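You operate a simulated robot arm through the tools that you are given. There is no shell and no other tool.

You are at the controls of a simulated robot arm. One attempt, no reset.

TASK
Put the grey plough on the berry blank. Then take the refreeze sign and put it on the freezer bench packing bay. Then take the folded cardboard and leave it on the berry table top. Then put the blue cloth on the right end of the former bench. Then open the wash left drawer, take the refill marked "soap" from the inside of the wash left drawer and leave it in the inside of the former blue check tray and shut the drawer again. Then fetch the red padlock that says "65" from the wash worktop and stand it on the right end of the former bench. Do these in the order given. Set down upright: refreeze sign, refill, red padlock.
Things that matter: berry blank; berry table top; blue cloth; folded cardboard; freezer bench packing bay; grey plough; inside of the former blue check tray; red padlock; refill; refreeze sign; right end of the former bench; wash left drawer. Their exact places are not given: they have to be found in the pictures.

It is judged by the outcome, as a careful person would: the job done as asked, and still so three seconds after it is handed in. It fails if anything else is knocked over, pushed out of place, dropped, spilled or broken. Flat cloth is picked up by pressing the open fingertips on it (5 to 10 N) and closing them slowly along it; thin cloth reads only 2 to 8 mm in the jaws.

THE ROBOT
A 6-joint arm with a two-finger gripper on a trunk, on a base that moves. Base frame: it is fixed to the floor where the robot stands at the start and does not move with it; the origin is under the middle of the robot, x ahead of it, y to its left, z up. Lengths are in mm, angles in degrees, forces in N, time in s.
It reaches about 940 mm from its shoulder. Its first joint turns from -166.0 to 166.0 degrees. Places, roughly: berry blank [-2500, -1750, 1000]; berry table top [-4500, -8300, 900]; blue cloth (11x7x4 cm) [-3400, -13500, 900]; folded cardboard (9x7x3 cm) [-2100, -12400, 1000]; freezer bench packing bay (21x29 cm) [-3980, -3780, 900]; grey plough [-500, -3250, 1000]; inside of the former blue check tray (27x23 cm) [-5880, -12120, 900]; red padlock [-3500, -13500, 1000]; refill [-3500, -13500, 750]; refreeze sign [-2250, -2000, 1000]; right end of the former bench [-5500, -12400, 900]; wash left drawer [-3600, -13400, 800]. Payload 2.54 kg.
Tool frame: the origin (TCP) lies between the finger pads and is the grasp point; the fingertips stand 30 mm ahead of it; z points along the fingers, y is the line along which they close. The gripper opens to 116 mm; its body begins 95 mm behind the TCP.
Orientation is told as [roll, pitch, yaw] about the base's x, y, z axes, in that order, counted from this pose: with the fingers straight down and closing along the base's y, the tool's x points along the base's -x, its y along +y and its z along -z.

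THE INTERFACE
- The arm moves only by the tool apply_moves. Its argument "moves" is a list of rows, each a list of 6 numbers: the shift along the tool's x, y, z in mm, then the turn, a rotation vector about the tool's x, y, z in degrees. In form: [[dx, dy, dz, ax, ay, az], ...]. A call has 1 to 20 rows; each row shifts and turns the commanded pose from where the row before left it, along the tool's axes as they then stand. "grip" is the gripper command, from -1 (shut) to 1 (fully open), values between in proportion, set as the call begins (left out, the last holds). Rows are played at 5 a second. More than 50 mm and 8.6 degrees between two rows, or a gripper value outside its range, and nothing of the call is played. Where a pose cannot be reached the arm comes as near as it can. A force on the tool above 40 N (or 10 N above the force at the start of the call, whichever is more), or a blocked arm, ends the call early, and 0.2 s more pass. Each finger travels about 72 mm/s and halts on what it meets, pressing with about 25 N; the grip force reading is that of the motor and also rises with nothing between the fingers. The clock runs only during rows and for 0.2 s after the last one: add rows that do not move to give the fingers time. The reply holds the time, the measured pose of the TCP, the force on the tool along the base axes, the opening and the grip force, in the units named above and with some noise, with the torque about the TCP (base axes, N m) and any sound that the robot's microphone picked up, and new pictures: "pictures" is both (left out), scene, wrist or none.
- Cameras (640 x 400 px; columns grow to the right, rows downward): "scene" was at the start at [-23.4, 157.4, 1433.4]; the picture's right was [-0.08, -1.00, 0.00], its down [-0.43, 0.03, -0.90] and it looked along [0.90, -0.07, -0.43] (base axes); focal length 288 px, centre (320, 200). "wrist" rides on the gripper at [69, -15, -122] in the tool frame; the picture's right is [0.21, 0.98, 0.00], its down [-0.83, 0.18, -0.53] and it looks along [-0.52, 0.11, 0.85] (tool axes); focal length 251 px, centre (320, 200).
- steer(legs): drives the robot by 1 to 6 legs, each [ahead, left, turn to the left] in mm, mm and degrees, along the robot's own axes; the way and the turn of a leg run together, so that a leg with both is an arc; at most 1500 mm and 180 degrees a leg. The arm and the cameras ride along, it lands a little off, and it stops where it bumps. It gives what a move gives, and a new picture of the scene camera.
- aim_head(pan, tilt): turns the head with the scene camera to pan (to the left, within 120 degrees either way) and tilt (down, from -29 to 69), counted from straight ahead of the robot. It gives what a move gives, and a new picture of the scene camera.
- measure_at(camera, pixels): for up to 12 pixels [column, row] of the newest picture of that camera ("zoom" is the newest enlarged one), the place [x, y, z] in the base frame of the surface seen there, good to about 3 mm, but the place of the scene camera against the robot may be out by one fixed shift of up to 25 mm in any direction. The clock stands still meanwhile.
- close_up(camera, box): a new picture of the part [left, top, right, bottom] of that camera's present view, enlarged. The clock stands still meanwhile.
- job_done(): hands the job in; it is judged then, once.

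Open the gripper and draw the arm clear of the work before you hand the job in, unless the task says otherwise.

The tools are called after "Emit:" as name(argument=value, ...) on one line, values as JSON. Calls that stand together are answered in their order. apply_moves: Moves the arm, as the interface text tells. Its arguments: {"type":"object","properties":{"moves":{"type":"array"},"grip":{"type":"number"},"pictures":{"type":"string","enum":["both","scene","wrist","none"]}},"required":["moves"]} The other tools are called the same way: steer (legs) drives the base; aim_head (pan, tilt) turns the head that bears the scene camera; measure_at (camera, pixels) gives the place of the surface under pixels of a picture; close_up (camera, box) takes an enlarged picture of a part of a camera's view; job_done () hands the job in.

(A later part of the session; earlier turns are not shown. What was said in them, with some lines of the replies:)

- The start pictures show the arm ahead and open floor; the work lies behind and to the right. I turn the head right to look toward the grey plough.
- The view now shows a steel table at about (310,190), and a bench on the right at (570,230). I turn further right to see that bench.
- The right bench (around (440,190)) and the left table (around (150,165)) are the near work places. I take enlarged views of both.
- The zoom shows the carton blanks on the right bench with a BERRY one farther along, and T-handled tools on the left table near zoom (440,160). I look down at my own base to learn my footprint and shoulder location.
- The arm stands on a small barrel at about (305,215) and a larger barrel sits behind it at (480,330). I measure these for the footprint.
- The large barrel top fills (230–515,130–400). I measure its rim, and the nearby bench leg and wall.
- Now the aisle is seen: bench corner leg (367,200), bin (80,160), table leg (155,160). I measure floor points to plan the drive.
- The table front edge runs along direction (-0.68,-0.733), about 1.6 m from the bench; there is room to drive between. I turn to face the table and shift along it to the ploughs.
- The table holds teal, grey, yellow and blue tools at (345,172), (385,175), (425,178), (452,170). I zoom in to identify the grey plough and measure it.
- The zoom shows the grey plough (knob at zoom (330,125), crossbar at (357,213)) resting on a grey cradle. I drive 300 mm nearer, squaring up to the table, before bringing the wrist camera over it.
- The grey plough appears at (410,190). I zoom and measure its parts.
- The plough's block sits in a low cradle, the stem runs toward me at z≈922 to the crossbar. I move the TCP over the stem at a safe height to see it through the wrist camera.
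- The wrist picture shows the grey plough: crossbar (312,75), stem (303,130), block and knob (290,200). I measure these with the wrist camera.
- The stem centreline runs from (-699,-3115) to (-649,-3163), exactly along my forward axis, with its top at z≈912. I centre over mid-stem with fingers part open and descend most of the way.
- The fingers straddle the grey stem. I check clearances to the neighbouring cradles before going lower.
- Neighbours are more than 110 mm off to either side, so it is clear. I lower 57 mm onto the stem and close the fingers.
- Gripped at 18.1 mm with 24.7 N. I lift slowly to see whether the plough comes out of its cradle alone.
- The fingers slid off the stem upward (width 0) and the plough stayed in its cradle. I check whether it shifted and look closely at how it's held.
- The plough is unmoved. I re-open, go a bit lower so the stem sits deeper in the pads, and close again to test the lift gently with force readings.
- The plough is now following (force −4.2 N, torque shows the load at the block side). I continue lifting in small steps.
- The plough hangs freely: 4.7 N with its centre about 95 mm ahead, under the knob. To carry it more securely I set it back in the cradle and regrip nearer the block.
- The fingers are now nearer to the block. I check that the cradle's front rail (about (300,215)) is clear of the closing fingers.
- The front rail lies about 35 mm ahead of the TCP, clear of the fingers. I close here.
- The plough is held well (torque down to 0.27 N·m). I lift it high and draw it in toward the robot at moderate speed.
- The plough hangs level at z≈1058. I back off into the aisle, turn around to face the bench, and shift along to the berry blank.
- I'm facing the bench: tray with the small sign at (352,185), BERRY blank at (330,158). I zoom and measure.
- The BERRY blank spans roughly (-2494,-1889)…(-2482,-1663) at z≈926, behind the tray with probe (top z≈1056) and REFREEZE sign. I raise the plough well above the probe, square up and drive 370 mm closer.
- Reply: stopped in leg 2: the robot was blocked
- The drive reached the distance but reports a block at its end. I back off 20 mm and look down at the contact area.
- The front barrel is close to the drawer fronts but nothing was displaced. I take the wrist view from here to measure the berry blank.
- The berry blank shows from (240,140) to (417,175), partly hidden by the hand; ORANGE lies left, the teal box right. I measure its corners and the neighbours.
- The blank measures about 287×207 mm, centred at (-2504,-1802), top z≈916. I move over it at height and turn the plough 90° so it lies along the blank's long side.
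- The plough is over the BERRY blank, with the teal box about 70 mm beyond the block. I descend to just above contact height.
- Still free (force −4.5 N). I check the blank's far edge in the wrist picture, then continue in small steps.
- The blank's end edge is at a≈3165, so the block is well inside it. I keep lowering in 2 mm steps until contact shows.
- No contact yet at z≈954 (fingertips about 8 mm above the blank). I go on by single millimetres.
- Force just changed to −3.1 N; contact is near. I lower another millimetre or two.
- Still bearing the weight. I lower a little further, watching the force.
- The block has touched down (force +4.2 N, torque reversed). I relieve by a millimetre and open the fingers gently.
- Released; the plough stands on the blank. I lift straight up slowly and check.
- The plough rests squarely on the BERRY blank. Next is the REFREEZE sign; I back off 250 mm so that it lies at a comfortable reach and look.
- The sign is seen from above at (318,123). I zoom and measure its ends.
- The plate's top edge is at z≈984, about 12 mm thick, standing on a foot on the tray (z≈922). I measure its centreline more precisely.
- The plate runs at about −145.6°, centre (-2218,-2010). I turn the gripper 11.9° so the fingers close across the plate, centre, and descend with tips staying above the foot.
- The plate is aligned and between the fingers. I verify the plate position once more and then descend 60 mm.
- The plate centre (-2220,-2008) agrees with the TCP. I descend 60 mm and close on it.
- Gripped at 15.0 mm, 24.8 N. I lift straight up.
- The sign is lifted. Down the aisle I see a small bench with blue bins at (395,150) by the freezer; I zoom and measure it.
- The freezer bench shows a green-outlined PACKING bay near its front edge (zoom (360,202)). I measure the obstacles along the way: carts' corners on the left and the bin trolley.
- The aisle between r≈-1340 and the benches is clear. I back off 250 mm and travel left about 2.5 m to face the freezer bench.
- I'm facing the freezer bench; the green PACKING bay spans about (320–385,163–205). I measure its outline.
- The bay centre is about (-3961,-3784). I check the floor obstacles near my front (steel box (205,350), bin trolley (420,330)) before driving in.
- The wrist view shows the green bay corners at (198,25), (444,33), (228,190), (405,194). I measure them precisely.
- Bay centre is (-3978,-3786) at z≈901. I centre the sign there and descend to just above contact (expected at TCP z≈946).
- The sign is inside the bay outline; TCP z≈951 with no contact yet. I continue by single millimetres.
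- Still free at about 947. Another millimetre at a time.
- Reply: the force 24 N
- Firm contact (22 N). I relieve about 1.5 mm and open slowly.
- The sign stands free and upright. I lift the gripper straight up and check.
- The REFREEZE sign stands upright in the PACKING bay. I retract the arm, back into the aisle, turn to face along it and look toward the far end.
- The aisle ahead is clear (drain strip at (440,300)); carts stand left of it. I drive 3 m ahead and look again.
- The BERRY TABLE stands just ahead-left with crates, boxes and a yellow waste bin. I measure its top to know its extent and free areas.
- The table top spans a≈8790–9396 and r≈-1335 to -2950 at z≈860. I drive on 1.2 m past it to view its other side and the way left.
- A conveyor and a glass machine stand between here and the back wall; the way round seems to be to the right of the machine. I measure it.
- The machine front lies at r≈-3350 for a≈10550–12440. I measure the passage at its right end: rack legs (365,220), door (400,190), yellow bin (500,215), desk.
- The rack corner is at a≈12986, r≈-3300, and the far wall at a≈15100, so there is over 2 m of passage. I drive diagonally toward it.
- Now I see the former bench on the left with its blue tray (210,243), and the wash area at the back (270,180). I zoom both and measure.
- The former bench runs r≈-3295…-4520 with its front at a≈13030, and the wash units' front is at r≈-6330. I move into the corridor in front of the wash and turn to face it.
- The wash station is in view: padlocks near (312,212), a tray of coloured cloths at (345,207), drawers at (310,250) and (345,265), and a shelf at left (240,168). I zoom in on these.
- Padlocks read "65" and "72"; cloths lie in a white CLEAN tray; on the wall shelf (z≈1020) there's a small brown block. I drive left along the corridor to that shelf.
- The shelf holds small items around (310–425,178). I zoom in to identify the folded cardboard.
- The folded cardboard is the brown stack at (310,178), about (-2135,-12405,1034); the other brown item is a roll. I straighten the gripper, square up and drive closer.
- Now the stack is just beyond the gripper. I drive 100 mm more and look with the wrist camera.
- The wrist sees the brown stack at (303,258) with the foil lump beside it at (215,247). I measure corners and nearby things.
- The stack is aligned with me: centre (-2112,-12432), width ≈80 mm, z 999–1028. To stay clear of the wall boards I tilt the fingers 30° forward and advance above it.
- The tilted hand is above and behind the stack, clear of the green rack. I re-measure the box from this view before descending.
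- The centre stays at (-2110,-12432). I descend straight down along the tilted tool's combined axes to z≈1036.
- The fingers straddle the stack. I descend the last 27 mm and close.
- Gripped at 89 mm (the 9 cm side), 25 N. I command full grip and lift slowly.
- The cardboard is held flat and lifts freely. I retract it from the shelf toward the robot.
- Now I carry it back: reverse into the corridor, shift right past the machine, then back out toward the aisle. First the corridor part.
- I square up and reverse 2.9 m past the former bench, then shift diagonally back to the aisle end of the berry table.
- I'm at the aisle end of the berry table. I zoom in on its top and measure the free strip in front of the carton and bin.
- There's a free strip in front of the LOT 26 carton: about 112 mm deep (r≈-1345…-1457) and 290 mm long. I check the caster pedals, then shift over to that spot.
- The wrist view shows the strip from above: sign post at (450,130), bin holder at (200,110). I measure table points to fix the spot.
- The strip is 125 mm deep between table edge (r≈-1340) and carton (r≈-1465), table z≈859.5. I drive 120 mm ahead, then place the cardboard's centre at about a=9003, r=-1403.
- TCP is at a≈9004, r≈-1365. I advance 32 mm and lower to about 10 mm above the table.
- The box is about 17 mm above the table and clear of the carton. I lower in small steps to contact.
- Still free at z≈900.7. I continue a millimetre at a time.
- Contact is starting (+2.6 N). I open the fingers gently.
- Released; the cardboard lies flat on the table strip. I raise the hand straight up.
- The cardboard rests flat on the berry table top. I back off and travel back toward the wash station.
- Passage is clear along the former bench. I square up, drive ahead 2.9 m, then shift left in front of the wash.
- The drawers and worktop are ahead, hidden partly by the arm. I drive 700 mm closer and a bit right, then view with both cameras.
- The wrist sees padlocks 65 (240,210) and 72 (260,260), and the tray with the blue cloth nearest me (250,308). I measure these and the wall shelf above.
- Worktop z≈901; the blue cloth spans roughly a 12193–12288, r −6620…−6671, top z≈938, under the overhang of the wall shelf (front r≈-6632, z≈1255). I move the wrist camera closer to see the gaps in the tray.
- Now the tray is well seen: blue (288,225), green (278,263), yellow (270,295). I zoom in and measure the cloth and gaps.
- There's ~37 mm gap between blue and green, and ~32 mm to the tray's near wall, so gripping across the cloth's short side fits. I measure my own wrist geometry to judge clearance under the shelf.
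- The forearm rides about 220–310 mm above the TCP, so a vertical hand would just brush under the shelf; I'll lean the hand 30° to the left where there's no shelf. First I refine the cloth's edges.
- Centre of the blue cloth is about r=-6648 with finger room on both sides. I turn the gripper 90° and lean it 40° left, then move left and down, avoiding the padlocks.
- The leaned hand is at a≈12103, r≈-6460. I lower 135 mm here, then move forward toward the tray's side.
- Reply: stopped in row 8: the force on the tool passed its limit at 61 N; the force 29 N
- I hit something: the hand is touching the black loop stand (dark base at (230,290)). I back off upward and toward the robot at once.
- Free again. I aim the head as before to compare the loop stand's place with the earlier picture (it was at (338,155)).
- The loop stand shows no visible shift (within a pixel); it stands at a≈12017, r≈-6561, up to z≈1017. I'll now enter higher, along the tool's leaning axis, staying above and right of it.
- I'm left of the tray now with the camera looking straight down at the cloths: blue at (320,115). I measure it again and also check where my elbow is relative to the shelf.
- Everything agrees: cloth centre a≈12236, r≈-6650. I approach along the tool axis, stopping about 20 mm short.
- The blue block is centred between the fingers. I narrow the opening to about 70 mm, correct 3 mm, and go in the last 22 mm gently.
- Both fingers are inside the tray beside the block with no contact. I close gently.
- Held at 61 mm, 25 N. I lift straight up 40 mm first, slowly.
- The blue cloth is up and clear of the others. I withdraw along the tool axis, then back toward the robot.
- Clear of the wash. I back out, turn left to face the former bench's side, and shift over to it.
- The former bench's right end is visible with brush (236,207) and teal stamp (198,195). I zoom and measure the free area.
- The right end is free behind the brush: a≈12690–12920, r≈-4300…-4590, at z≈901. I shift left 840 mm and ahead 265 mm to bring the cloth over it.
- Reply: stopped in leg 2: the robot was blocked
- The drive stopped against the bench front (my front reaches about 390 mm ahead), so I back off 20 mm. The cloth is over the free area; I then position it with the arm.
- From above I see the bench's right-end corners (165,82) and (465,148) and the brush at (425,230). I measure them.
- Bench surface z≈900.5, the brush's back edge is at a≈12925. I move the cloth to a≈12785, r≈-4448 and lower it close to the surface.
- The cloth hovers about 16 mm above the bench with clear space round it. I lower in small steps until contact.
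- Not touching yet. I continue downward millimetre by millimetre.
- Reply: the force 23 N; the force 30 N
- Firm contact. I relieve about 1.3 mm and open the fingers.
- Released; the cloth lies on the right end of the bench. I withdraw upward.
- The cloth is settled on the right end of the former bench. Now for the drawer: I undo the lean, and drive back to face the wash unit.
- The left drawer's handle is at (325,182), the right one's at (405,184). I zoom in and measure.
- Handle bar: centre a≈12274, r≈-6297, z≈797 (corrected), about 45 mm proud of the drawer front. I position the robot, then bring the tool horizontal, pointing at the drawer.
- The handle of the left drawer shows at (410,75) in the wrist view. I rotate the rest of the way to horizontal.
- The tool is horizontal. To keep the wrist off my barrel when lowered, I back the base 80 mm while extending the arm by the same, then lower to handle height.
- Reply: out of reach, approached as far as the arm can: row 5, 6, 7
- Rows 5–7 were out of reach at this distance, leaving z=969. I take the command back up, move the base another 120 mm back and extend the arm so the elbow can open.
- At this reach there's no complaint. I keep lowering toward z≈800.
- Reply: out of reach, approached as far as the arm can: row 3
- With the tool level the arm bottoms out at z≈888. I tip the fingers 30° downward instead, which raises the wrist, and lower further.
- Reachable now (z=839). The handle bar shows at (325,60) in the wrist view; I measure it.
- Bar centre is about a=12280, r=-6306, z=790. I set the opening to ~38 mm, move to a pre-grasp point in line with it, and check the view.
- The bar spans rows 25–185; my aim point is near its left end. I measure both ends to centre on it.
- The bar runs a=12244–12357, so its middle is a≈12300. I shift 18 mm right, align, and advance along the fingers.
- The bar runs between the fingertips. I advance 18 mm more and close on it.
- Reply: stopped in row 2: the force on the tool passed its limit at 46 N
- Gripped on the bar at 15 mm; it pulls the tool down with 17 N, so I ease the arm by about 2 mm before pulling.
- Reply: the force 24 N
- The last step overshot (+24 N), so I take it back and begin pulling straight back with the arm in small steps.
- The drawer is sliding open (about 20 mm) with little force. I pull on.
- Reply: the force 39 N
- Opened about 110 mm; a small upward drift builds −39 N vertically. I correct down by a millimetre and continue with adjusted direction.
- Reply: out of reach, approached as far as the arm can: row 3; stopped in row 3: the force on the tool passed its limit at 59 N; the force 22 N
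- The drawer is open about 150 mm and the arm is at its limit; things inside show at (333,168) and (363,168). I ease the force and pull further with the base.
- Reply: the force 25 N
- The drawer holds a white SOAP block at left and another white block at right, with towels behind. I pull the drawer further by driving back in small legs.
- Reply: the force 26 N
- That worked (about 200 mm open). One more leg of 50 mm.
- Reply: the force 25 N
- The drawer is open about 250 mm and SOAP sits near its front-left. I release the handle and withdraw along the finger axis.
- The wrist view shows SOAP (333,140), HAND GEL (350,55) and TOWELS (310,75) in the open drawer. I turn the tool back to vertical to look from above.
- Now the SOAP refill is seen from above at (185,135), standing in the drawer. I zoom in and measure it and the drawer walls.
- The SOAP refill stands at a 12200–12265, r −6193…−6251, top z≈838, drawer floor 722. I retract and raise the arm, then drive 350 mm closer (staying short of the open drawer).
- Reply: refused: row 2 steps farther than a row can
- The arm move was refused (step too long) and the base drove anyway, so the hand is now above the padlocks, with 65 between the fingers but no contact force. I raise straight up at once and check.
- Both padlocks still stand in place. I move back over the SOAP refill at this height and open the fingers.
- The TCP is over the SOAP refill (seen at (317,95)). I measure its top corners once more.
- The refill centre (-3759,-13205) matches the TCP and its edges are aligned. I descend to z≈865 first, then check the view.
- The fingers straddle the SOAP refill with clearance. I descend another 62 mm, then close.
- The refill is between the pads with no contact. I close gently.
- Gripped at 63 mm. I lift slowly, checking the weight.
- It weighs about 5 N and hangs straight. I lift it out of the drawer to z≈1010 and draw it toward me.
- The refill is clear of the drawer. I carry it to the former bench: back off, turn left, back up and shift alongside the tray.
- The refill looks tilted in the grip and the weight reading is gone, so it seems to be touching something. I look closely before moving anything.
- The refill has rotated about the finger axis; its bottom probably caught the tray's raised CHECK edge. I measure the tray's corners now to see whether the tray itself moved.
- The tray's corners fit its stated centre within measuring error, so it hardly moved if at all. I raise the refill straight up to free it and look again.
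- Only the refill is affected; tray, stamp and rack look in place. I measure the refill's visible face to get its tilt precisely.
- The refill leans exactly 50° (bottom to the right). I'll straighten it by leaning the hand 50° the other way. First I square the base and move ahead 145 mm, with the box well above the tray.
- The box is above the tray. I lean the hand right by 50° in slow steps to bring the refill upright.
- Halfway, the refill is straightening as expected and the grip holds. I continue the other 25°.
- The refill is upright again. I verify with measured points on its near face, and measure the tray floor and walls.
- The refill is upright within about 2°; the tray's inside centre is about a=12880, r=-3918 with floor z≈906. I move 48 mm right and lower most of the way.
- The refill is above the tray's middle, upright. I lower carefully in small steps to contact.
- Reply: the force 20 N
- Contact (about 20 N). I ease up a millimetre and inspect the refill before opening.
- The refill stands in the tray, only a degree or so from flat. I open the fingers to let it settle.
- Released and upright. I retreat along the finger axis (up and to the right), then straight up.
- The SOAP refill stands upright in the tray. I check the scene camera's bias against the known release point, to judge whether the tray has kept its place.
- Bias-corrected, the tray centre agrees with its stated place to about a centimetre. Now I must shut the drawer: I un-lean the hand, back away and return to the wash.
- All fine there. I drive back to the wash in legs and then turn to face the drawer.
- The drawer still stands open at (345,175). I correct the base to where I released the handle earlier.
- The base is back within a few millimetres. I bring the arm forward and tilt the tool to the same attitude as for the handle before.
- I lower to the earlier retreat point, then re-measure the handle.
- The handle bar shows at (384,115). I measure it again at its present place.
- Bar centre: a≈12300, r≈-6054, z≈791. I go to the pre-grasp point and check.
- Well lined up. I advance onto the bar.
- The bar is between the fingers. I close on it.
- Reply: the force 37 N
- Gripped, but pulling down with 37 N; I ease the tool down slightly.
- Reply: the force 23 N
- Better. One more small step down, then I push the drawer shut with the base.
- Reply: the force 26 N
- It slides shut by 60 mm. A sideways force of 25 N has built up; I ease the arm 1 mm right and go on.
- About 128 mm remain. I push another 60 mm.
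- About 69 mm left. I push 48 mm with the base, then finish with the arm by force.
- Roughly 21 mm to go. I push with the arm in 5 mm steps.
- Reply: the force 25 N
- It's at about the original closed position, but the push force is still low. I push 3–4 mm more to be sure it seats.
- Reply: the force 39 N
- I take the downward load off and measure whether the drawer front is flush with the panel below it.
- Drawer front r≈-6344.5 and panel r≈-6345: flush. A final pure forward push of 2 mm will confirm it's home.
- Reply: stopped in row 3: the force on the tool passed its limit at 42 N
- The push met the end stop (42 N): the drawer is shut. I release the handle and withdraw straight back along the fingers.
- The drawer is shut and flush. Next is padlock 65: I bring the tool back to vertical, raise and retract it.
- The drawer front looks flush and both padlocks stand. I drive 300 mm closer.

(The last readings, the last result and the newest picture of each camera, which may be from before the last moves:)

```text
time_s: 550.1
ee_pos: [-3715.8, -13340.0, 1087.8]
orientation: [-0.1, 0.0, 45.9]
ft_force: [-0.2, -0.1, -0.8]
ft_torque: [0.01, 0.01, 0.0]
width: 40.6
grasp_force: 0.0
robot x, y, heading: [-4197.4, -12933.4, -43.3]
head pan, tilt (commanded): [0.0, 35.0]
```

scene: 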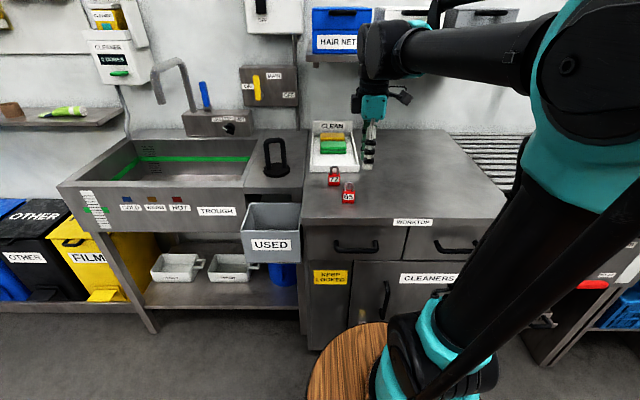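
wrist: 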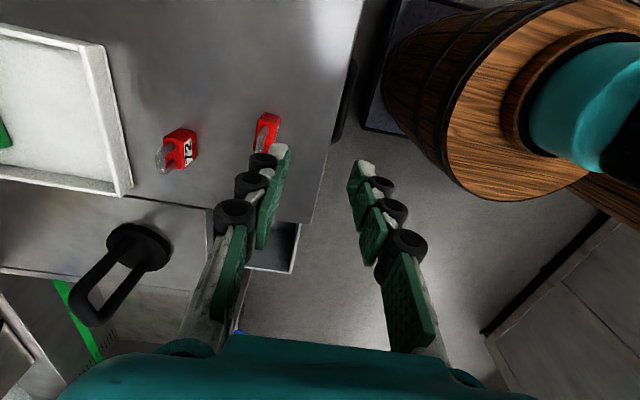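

Padlock 65 shows at (265,130). I move forward so that the fingers straddle it in view, and measure it.

Emit:
apply_moves(moves=[[0, -30, 0, 0, 0, 0], [0, -25, 0, 0, 0, 0], [0, 0, 0, 0, 0, 0]], grip=0.2, pictures="wrist")

Emit:
close_up(camera="wrist", box=[190, 60, 390, 200])

```text
time_s: 550.9
ee_pos: [-3677.9, -13378.8, 1088.2]
orientation: [0.2, 0.0, 46.0]
ft_force: [0.0, 0.7, 0.5]
ft_torque: [0.01, 0.0, -0.05]
width: 69.6
grasp_force: 0.1
robot x, y, heading: [-4197.0, -12936.3, -43.3]
head pan, tilt (commanded): [0.0, 35.0]
```

wrist: 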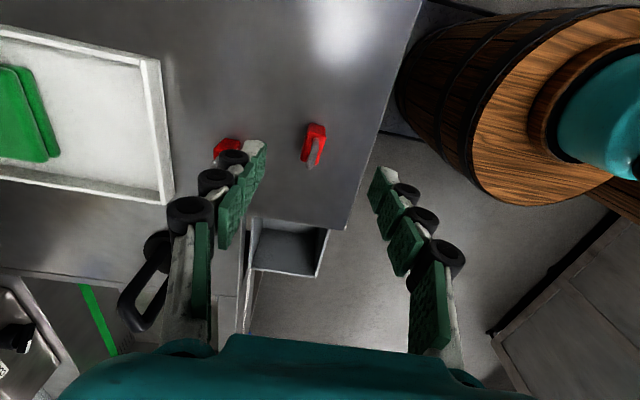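

```text
2.86 times, centred on (290, 130) of wrist
```

zoom: 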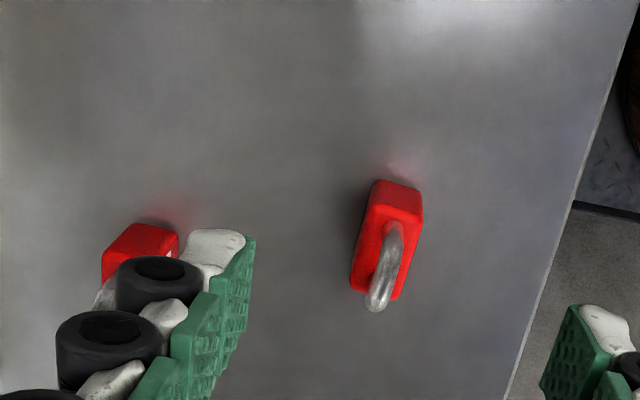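

The padlock's body seen from above spans about (302–325,125–163), its long side along my tool x. I measure its corners and shackle.

Emit:
measure_at(camera="zoom", pixels=[[380, 195], [412, 200], [396, 285], [360, 278], [385, 240], [378, 295], [395, 230], [345, 240], [440, 240]])

```text
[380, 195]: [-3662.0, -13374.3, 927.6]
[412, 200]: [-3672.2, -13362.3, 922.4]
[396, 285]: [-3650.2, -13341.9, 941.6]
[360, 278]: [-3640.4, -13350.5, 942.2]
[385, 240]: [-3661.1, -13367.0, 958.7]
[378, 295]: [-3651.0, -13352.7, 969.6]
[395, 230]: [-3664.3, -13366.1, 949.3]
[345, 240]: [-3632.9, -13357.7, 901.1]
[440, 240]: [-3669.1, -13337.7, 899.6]
```

Padlock 65: centre about (-3656,-13357), body top z≈942, shackle top ≈970, aligned with the tool. I shift 31 mm left and lower partway to check.

Emit:
apply_moves(moves=[[-31, 0, 0, 0, 0, 0], [0, 0, 30, 0, 0, 0], [0, 0, 30, 0, 0, 0], [0, 0, 20, 0, 0, 0], [0, 0, 0, 0, 0, 0]], pictures="wrist")

```text
time_s: 552.1
ee_pos: [-3655.4, -13356.1, 1008.8]
orientation: [0.0, -0.1, 45.9]
ft_force: [1.0, 0.1, -0.9]
ft_torque: [0.0, 0.0, 0.0]
width: 69.7
grasp_force: 0.0
robot x, y, heading: [-4193.3, -12927.4, -43.1]
head pan, tilt (commanded): [0.0, 35.0]
```

wrist: 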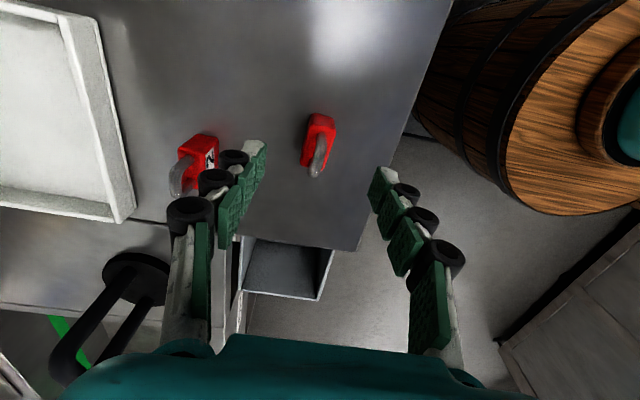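

The padlock is centred between the fingers. I descend 72 mm.

Emit:
apply_moves(moves=[[0, 0, 25, 0, 0, 0], [0, 0, 25, 0, 0, 0], [0, 0, 15, 0, 0, 0], [0, 0, 7, 0, 0, 0], [0, 0, 0, 0, 0, 0]], pictures="wrist")

```text
time_s: 553.3
ee_pos: [-3654.2, -13355.9, 936.2]
orientation: [0.0, 0.0, 45.9]
ft_force: [-1.0, 0.7, 0.1]
ft_torque: [0.0, 0.0, 0.0]
width: 69.6
grasp_force: 0.0
robot x, y, heading: [-4199.2, -12933.7, -43.4]
head pan, tilt (commanded): [0.0, 35.0]
```

wrist: 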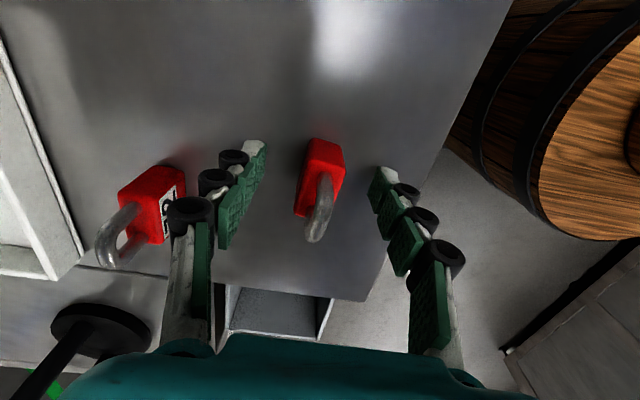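

The padlock is between the fingertips, with 72 clear of the far finger. I close gently.

Emit:
apply_moves(moves=[[0, 0, 0, 0, 0, 0], [0, 0, 0, 0, 0, 0], [0, 0, 0, 0, 0, 0]], grip=-0.5, pictures="none")

Emit:
apply_moves(moves=[[0, 0, 0, 0, 0, 0], [0, 0, 0, 0, 0, 0], [0, 0, 0, 0, 0, 0], [0, 0, 0, 0, 0, 0]], grip=-1, pictures="wrist")

```text
time_s: 554.1
ee_pos: [-3654.9, -13356.5, 936.9]
orientation: [0.0, 0.0, 45.9]
ft_force: [0.5, 0.4, 0.6]
ft_torque: [-0.01, -0.02, 0.01]
width: 28.9
grasp_force: 0.0
robot x, y, heading: [-4193.6, -12932.6, -43.1]
head pan, tilt (commanded): [0.0, 35.0]
```

```text
time_s: 555.1
ee_pos: [-3654.2, -13355.7, 938.1]
orientation: [0.0, 0.0, 45.9]
ft_force: [0.1, 0.5, 1.5]
ft_torque: [-0.02, -0.01, -0.03]
width: 21.2
grasp_force: 25.5
robot x, y, heading: [-4195.6, -12934.5, -43.1]
head pan, tilt (commanded): [0.0, 35.0]
```

wrist: 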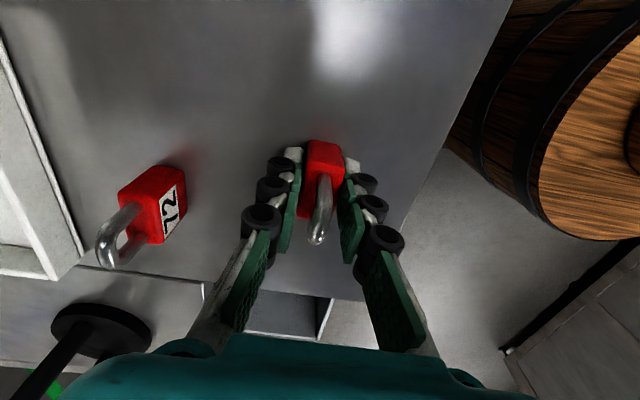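

Gripped at 21 mm. I lift slowly and check the weight.

Emit:
apply_moves(moves=[[0, 0, -3, 0, 0, 0], [0, 0, -5, 0, 0, 0], [0, 0, -10, 0, 0, 0], [0, 0, -20, 0, 0, 0], [0, 0, -25, 0, 0, 0], [0, 0, -30, 0, 0, 0], [0, 0, -30, 0, 0, 0], [0, 0, -30, 0, 0, 0], [0, 0, 0, 0, 0, 0]], pictures="both")

```text
time_s: 557.1
ee_pos: [-3650.8, -13355.1, 1088.0]
orientation: [0.0, -0.1, 45.8]
ft_force: [0.3, 0.1, -0.6]
ft_torque: [-0.01, 0.0, 0.02]
width: 21.3
grasp_force: 25.4
robot x, y, heading: [-4195.2, -12935.6, -43.2]
head pan, tilt (commanded): [0.0, 35.0]
```

scene: 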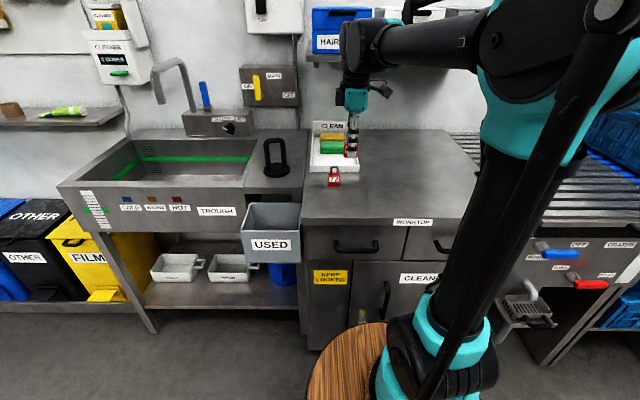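
wrist: 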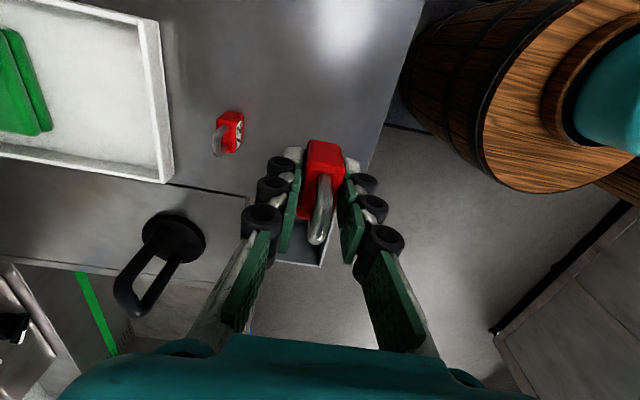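

Padlock 65 is lifted; 72 is undisturbed. I retract a little and carry it to the former bench.

Emit:
apply_moves(moves=[[0, 30, 0, 0, 0, 0], [0, 30, 0, 0, 0, 0], [0, 0, 0, 0, 0, 0]], pictures="none")

Emit:
steer(legs=[[-420, 0, 0.3], [0, 0, 90], [-1370, 0, 0], [0, 720, 0]])

Emit:
aim_head(pan=25, tilt=25)

```text
time_s: 557.9
ee_pos: [-3695.1, -13313.4, 1090.4]
orientation: [0.0, 0.0, 45.9]
ft_force: [0.0, -0.1, -1.5]
ft_torque: [-0.03, -0.03, 0.05]
width: 21.2
grasp_force: 24.7
robot x, y, heading: [-4192.3, -12932.2, -43.5]
head pan, tilt (commanded): [0.0, 35.0]
```

```text
time_s: 574.2
ee_pos: [-5596.5, -12738.4, 1090.4]
orientation: [-0.1, 0.0, 139.7]
ft_force: [0.1, -0.8, -1.4]
ft_torque: [0.0, 0.01, 0.0]
width: 21.0
grasp_force: 25.1
robot x, y, heading: [-5944.6, -13260.8, 50.6]
head pan, tilt (commanded): [0.0, 35.0]
```

scene: 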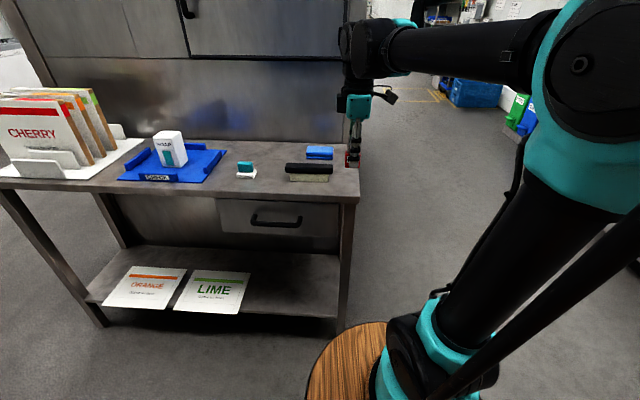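

```text
time_s: 575.1
ee_pos: [-5595.8, -12738.2, 1091.1]
orientation: [0.0, 0.0, 139.8]
ft_force: [0.1, -0.3, -1.2]
ft_torque: [0.02, 0.02, 0.0]
width: 21.2
grasp_force: 24.9
robot x, y, heading: [-5943.3, -13264.2, 50.4]
head pan, tilt (commanded): [25.0, 25.0]
```

scene: 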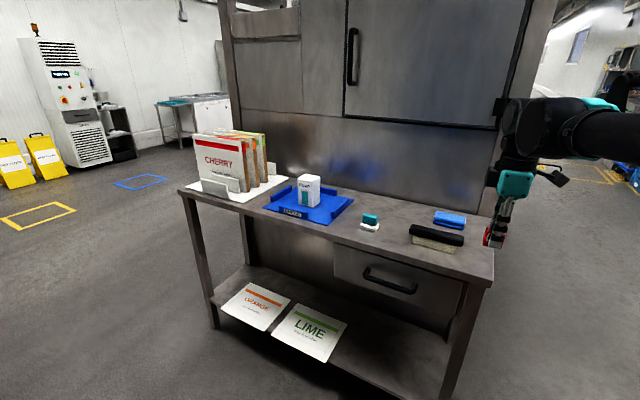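

I'm near the bench's right end but turned 3° too far. I correct heading, shift left 84 mm and go ahead 235 mm.

Emit:
steer(legs=[[0, 84, -3.3], [235, 0, 0]])

Emit:
apply_moves(moves=[[0, 0, 0, 0, 0, 0]], pictures="wrist")

```text
time_s: 577.5
ee_pos: [-5470.9, -12533.5, 1090.1]
orientation: [0.1, 0.0, 136.4]
ft_force: [0.1, 0.8, -1.1]
ft_torque: [0.01, -0.02, 0.02]
width: 21.2
grasp_force: 25.0
robot x, y, heading: [-5850.8, -13035.9, 47.5]
head pan, tilt (commanded): [25.0, 25.0]
```

scene: 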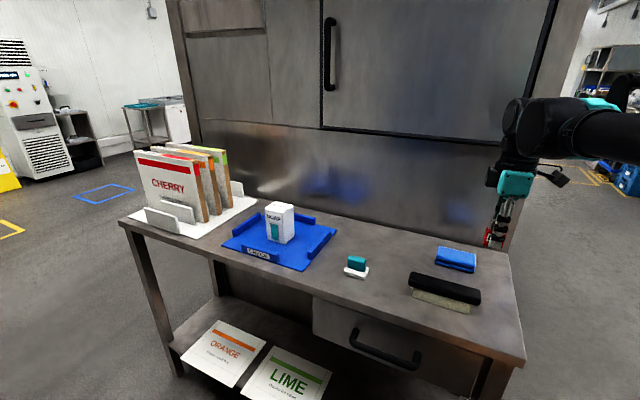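

```text
time_s: 577.9
ee_pos: [-5472.0, -12532.9, 1089.5]
orientation: [-0.1, -0.1, 136.5]
ft_force: [0.2, 0.2, -1.0]
ft_torque: [-0.04, 0.0, 0.0]
width: 21.2
grasp_force: 24.4
robot x, y, heading: [-5845.3, -13038.0, 47.2]
head pan, tilt (commanded): [25.0, 25.0]
```

wrist: 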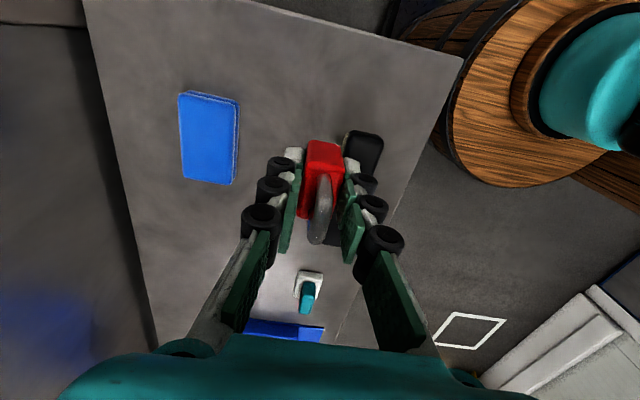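

The wrist view shows the cloth (210,138), the brush end (365,155) and the bench's right edge at top. I measure these to choose the padlock's spot.

Emit:
measure_at(camera="wrist", pixels=[[182, 94], [238, 103], [232, 183], [185, 178], [350, 132], [382, 140], [92, 5], [458, 62], [280, 80], [340, 90], [280, 130]])

```text
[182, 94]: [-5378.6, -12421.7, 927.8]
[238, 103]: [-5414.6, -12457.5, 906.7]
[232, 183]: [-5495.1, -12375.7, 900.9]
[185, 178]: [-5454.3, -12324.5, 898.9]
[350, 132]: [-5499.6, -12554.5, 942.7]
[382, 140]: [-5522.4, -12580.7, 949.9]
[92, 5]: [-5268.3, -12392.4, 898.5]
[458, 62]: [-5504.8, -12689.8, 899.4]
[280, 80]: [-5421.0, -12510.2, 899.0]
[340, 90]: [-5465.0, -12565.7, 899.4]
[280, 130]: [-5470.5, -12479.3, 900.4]
```

The gap between cloth (a≤12814) and brush (a≥12935) is ample. I take the padlock to a≈12866, r≈-4492 and lower to about 10 mm above the bench.

Emit:
apply_moves(moves=[[-10, -21, 0, 0, 0, 0], [-9, -21, 0, 0, 0, 0], [0, 0, 20, 0, 0, 0], [0, 0, 30, 0, 0, 0], [0, 0, 30, 0, 0, 0], [0, 0, 20, 0, 0, 0], [0, 0, 0, 0, 0, 0]], pictures="both")

```text
time_s: 579.5
ee_pos: [-5457.3, -12491.2, 989.4]
orientation: [0.1, -0.1, 136.5]
ft_force: [0.4, -0.1, -0.7]
ft_torque: [0.04, -0.04, -0.01]
width: 21.4
grasp_force: 25.1
robot x, y, heading: [-5849.7, -13034.5, 47.1]
head pan, tilt (commanded): [25.0, 25.0]
```

scene: 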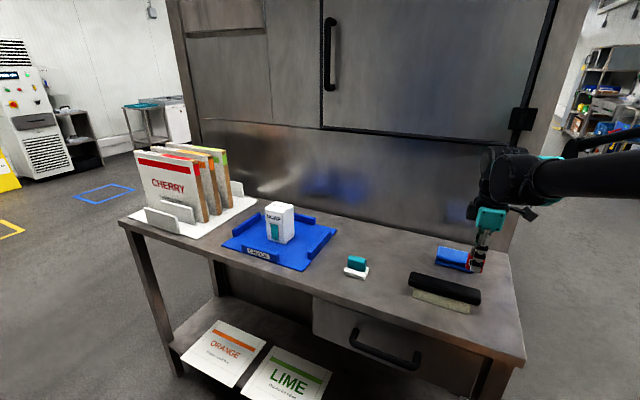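
wrist: 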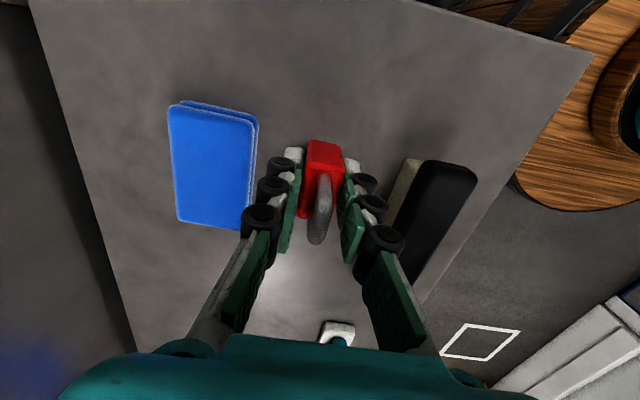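

The padlock hangs between cloth and brush with room on both sides. I lower another 43 mm.

Emit:
apply_moves(moves=[[0, 0, 20, 0, 0, 0], [0, 0, 15, 0, 0, 0], [0, 0, 8, 0, 0, 0], [0, 0, 0, 0, 0, 0]], pictures="wrist")

```text
time_s: 580.5
ee_pos: [-5457.3, -12488.9, 946.8]
orientation: [0.0, -0.1, 136.5]
ft_force: [-0.8, -0.8, -0.2]
ft_torque: [-0.02, -0.03, 0.04]
width: 21.2
grasp_force: 25.2
robot x, y, heading: [-5853.0, -13037.0, 47.3]
head pan, tilt (commanded): [25.0, 25.0]
```

wrist: 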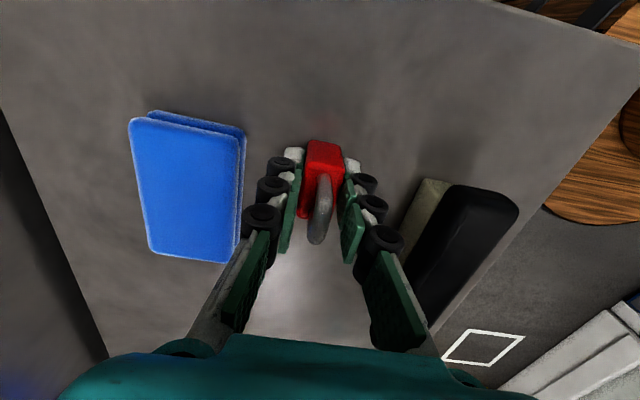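

About 10 mm to go. I lower in 2 mm then 1 mm steps until it touches.

Emit:
apply_moves(moves=[[0, 0, 2, 0, 0, 0], [0, 0, 2, 0, 0, 0], [0, 0, 2, 0, 0, 0], [0, 0, 0, 0, 0, 0]], pictures="none")

Emit:
apply_moves(moves=[[0, 0, 1, 0, 0, 0], [0, 0, 1, 0, 0, 0], [0, 0, 0, 0, 0, 0]], pictures="none")

Emit:
apply_moves(moves=[[0, 0, 1, 0, 0, 0], [0, 0, 0, 0, 0, 0]], pictures="none")

```text
time_s: 581.5
ee_pos: [-5458.1, -12488.8, 941.0]
orientation: [0.0, 0.1, 136.5]
ft_force: [0.0, 0.3, -1.5]
ft_torque: [-0.03, 0.01, 0.0]
width: 21.1
grasp_force: 25.4
robot x, y, heading: [-5845.2, -13034.8, 47.3]
head pan, tilt (commanded): [25.0, 25.0]
```

```text
time_s: 582.3
ee_pos: [-5457.3, -12489.2, 939.0]
orientation: [0.0, 0.0, 136.6]
ft_force: [0.1, 0.1, -1.0]
ft_torque: [0.01, 0.0, 0.02]
width: 21.2
grasp_force: 24.7
robot x, y, heading: [-5848.4, -13036.7, 47.4]
head pan, tilt (commanded): [25.0, 25.0]
```

```text
time_s: 582.9
ee_pos: [-5457.8, -12489.4, 939.3]
orientation: [0.1, 0.0, 136.6]
ft_force: [-0.1, 0.3, -1.1]
ft_torque: [-0.02, -0.01, -0.01]
width: 21.1
grasp_force: 25.5
robot x, y, heading: [-5851.4, -13039.3, 47.3]
head pan, tilt (commanded): [25.0, 25.0]
```

Not touching yet. I continue.

Emit:
apply_moves(moves=[[0, 0, 1, 0, 0, 0], [0, 0, 0, 0, 0, 0]], pictures="none")

Emit:
apply_moves(moves=[[0, 0, 1, 0, 0, 0], [0, 0, 0, 0, 0, 0]], pictures="none")

Emit:
apply_moves(moves=[[0, 0, 0.7, 0, 0, 0], [0, 0, 0, 0, 0, 0]], pictures="none")

```text
time_s: 583.5
ee_pos: [-5457.5, -12488.8, 937.9]
orientation: [0.1, 0.1, 136.5]
ft_force: [-0.8, -0.8, -1.1]
ft_torque: [-0.03, 0.0, 0.0]
width: 20.9
grasp_force: 25.0
robot x, y, heading: [-5846.0, -13035.1, 47.4]
head pan, tilt (commanded): [25.0, 25.0]
```

```text
time_s: 584.1
ee_pos: [-5457.0, -12488.2, 936.3]
orientation: [-0.1, -0.1, 136.5]
ft_force: [1.5, 1.0, 7.6]
ft_torque: [0.07, 0.03, -0.04]
width: 21.3
grasp_force: 25.1
robot x, y, heading: [-5844.0, -13037.0, 47.5]
head pan, tilt (commanded): [25.0, 25.0]
```

```text
time_s: 584.7
ee_pos: [-5457.8, -12490.2, 937.0]
orientation: [-0.1, 0.0, 136.5]
ft_force: [-1.3, 6.3, 22.2]
ft_torque: [0.23, 0.07, 0.0]
width: 21.0
grasp_force: 24.9
robot x, y, heading: [-5847.3, -13040.8, 47.5]
head pan, tilt (commanded): [25.0, 25.0]
```

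Touchdown (22 N). I ease by a millimetre and open slowly.

Emit:
apply_moves(moves=[[0, 0, -1, 0, 0, 0], [0, 0, 0, 0, 0, 0]], pictures="none")

Emit:
apply_moves(moves=[[0, 0, 0, 0, 0, 0], [0, 0, 0, 0, 0, 0]], grip=-0.52, pictures="wrist")

```text
time_s: 585.3
ee_pos: [-5457.9, -12490.2, 936.4]
orientation: [0.1, 0.1, 136.4]
ft_force: [0.5, -0.5, -0.8]
ft_torque: [0.01, 0.0, -0.01]
width: 21.1
grasp_force: 25.0
robot x, y, heading: [-5847.4, -13036.9, 47.3]
head pan, tilt (commanded): [25.0, 25.0]
```

```text
time_s: 585.9
ee_pos: [-5457.9, -12489.0, 936.8]
orientation: [0.0, 0.1, 136.4]
ft_force: [-0.1, -0.1, -0.5]
ft_torque: [0.02, -0.01, 0.01]
width: 27.9
grasp_force: 0.1
robot x, y, heading: [-5847.8, -13038.0, 47.2]
head pan, tilt (commanded): [25.0, 25.0]
```

wrist: 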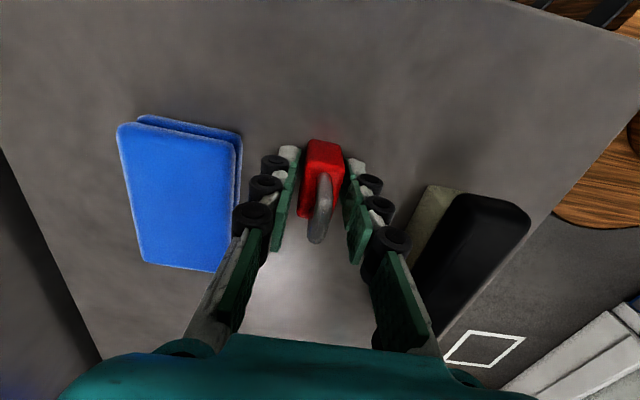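

The padlock stands on its own. I open a touch more and lift straight up.

Emit:
apply_moves(moves=[[0, 0, 0, 0, 0, 0], [0, 0, -3, 0, 0, 0], [0, 0, -5, 0, 0, 0], [0, 0, -10, 0, 0, 0], [0, 0, -20, 0, 0, 0], [0, 0, -30, 0, 0, 0], [0, 0, -40, 0, 0, 0], [0, 0, -40, 0, 0, 0], [0, 0, 0, 0, 0, 0]], grip=-0.4, pictures="both")

Emit:
close_up(camera="scene", box=[330, 200, 530, 330])

```text
time_s: 587.9
ee_pos: [-5459.5, -12488.4, 1086.4]
orientation: [0.0, 0.0, 136.5]
ft_force: [0.4, -0.5, -0.3]
ft_torque: [0.05, 0.0, -0.01]
width: 34.9
grasp_force: 0.1
robot x, y, heading: [-5845.3, -13042.4, 47.4]
head pan, tilt (commanded): [25.0, 25.0]
```

scene: 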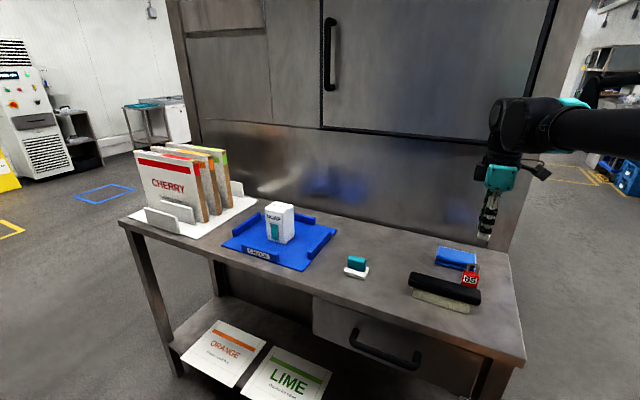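
wrist: 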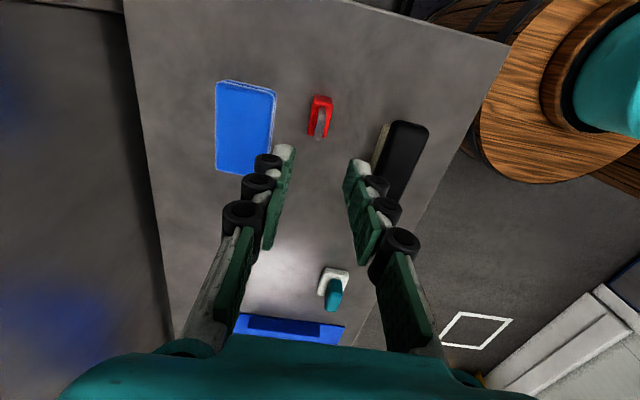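

```text
3.08 times, centred on (430, 265) of scene
```

zoom: 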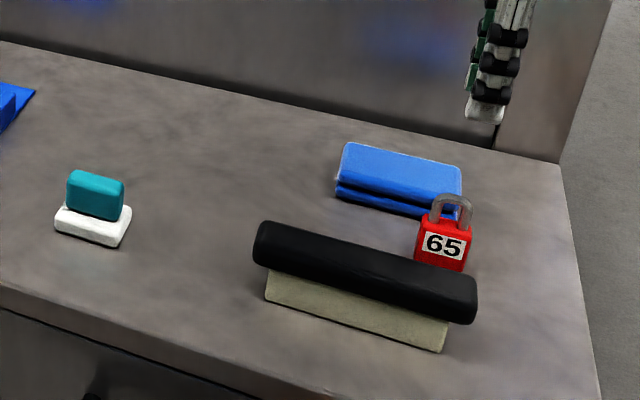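

Padlock 65 stands upright beside the cloth, label to the front; the brush and stamp are untouched. I draw the arm back, open the gripper and back the robot away.

Emit:
apply_moves(moves=[[0, 30, -10, 0, 0, 0], [0, 40, -10, 0, 0, 0], [0, 40, 0, 0, 0, 0], [0, 40, 0, 0, 0, 0], [0, 0, 0, 0, 0, 0]], grip=1, pictures="none")

Emit:
steer(legs=[[-300, 0, 0]])

Emit:
aim_head(pan=15, tilt=25)

Emit:
close_up(camera="scene", box=[180, 130, 480, 310])

```text
time_s: 589.1
ee_pos: [-5560.3, -12600.2, 1109.8]
orientation: [0.0, 0.0, 136.5]
ft_force: [-0.2, 0.2, -0.5]
ft_torque: [-0.01, 0.03, 0.02]
width: 115.9
grasp_force: 0.1
robot x, y, heading: [-5844.2, -13036.0, 47.3]
head pan, tilt (commanded): [25.0, 25.0]
```

```text
time_s: 591.2
ee_pos: [-5764.9, -12824.8, 1108.9]
orientation: [0.0, 0.1, 136.2]
ft_force: [-0.2, 0.4, -0.2]
ft_torque: [0.0, -0.01, -0.01]
width: 116.1
grasp_force: 0.1
robot x, y, heading: [-6053.9, -13257.1, 47.0]
head pan, tilt (commanded): [25.0, 25.0]
```

scene: 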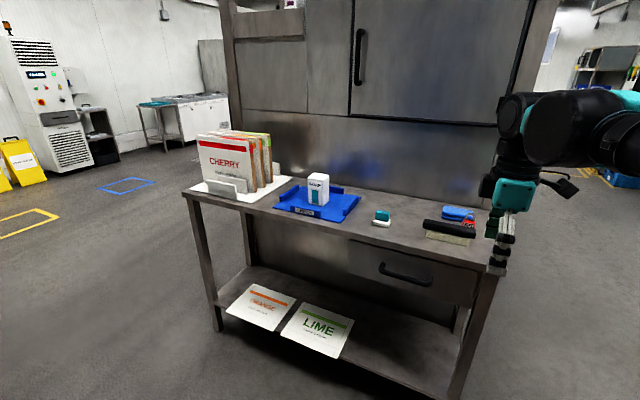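

```text
time_s: 591.9
ee_pos: [-5764.6, -12824.6, 1107.6]
orientation: [0.1, 0.0, 136.2]
ft_force: [0.3, -0.3, -0.6]
ft_torque: [0.02, 0.03, -0.02]
width: 115.9
grasp_force: 0.1
robot x, y, heading: [-6050.4, -13261.1, 47.3]
head pan, tilt (commanded): [15.0, 25.0]
```

scene: 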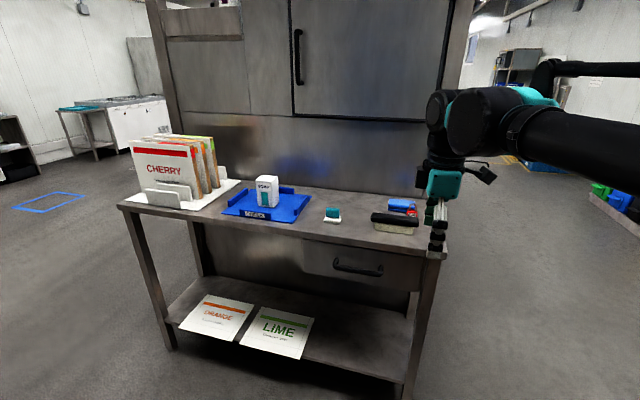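

```text
2.13 times, centred on (330, 220) of scene
```

zoom: 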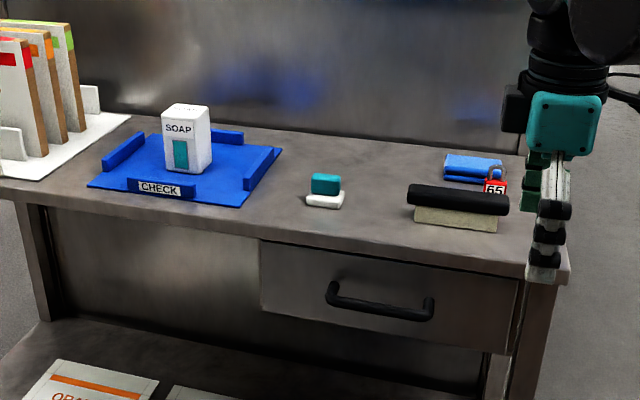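

The bench shows the refill upright in the tray, cloth and padlock at the right end. I take one last look at the wash unit to confirm the drawer is shut.

Emit:
aim_head(pan=-65, tilt=20)

Emit:
close_up(camera="scene", box=[200, 60, 480, 260])

```text
time_s: 593.4
ee_pos: [-5764.8, -12824.0, 1107.7]
orientation: [0.0, 0.0, 136.3]
ft_force: [0.4, 0.7, -0.3]
ft_torque: [0.0, -0.02, 0.0]
width: 116.1
grasp_force: 0.0
robot x, y, heading: [-6052.5, -13260.1, 47.3]
head pan, tilt (commanded): [-65.0, 20.0]
```

scene: 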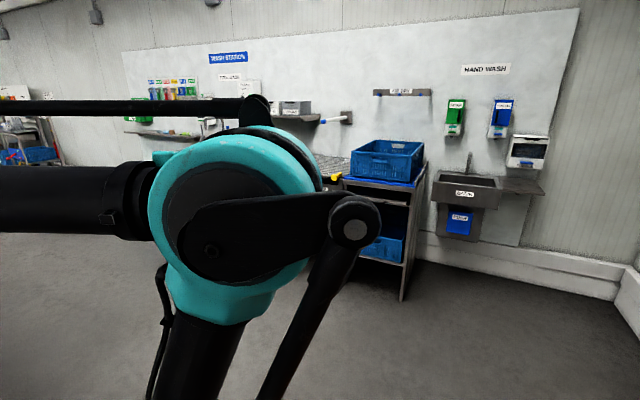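

```text
2.00 times, centred on (340, 160) of scene
```

zoom: 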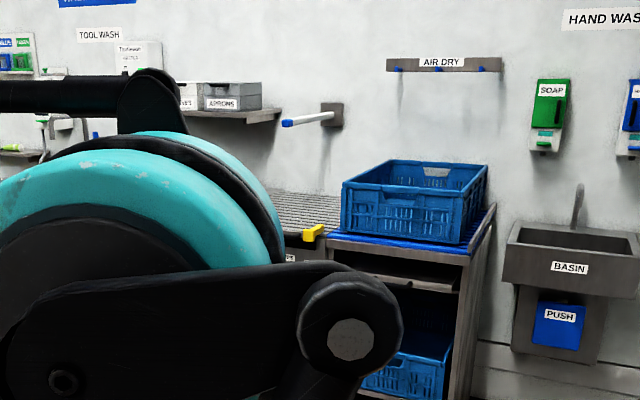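

My own arm hides the wash from here, but the last pictures at the wash showed the drawer shut and flush, and nothing has touched it since. All six items are in place, the gripper is open and the arm is clear, so I hand in the job.

Emit:
job_done()

```text
The job is handed in.
```

I did all six steps in the order given and handed the job in. No result has come back yet.

| Item | Where it is now |
|---|---|
| Grey plough | Standing on the berry blank |
| Refreeze sign | Upright inside the freezer bench packing bay |
| Folded cardboard | Flat on the berry table top, in the strip in front of the LOT 26 carton |
| Blue cloth | Right end of the former bench, behind the brush |
| Soap refill | Upright in the middle of the former blue check tray |
| Wash left drawer | Pushed to its end stop and flush with the panel below it |
| Red padlock 65 | Upright on the right end of the former bench, between the cloth and the brush |

These went less than cleanly and could count against the result:

- **Loop stand by the sink:** my hand ran into it at about 61 N while I was reaching for the cloth. It showed no visible shift afterwards, to within a few millimetres.
- **Soap refill:** it tipped about 50° in the grip on the way to the tray, probably by catching the tray's raised edge. I straightened it before setting it down.
- **Check tray:** it probably took the knock when the refill caught. My measurements put it within about 1 cm of its stated place, so I can't rule out a small shift.
- **Bumps:** the base touched the lab bench and the former bench lightly while approaching. I backed off both times and saw nothing displaced.
- **Near miss at the padlocks:** a refused arm move left the hand low over both padlocks while I drove forward. It made no contact, and both stayed standing.

My last look at the wash was blocked by my own arm, so the drawer's closed state rests on pictures taken just before I left it.
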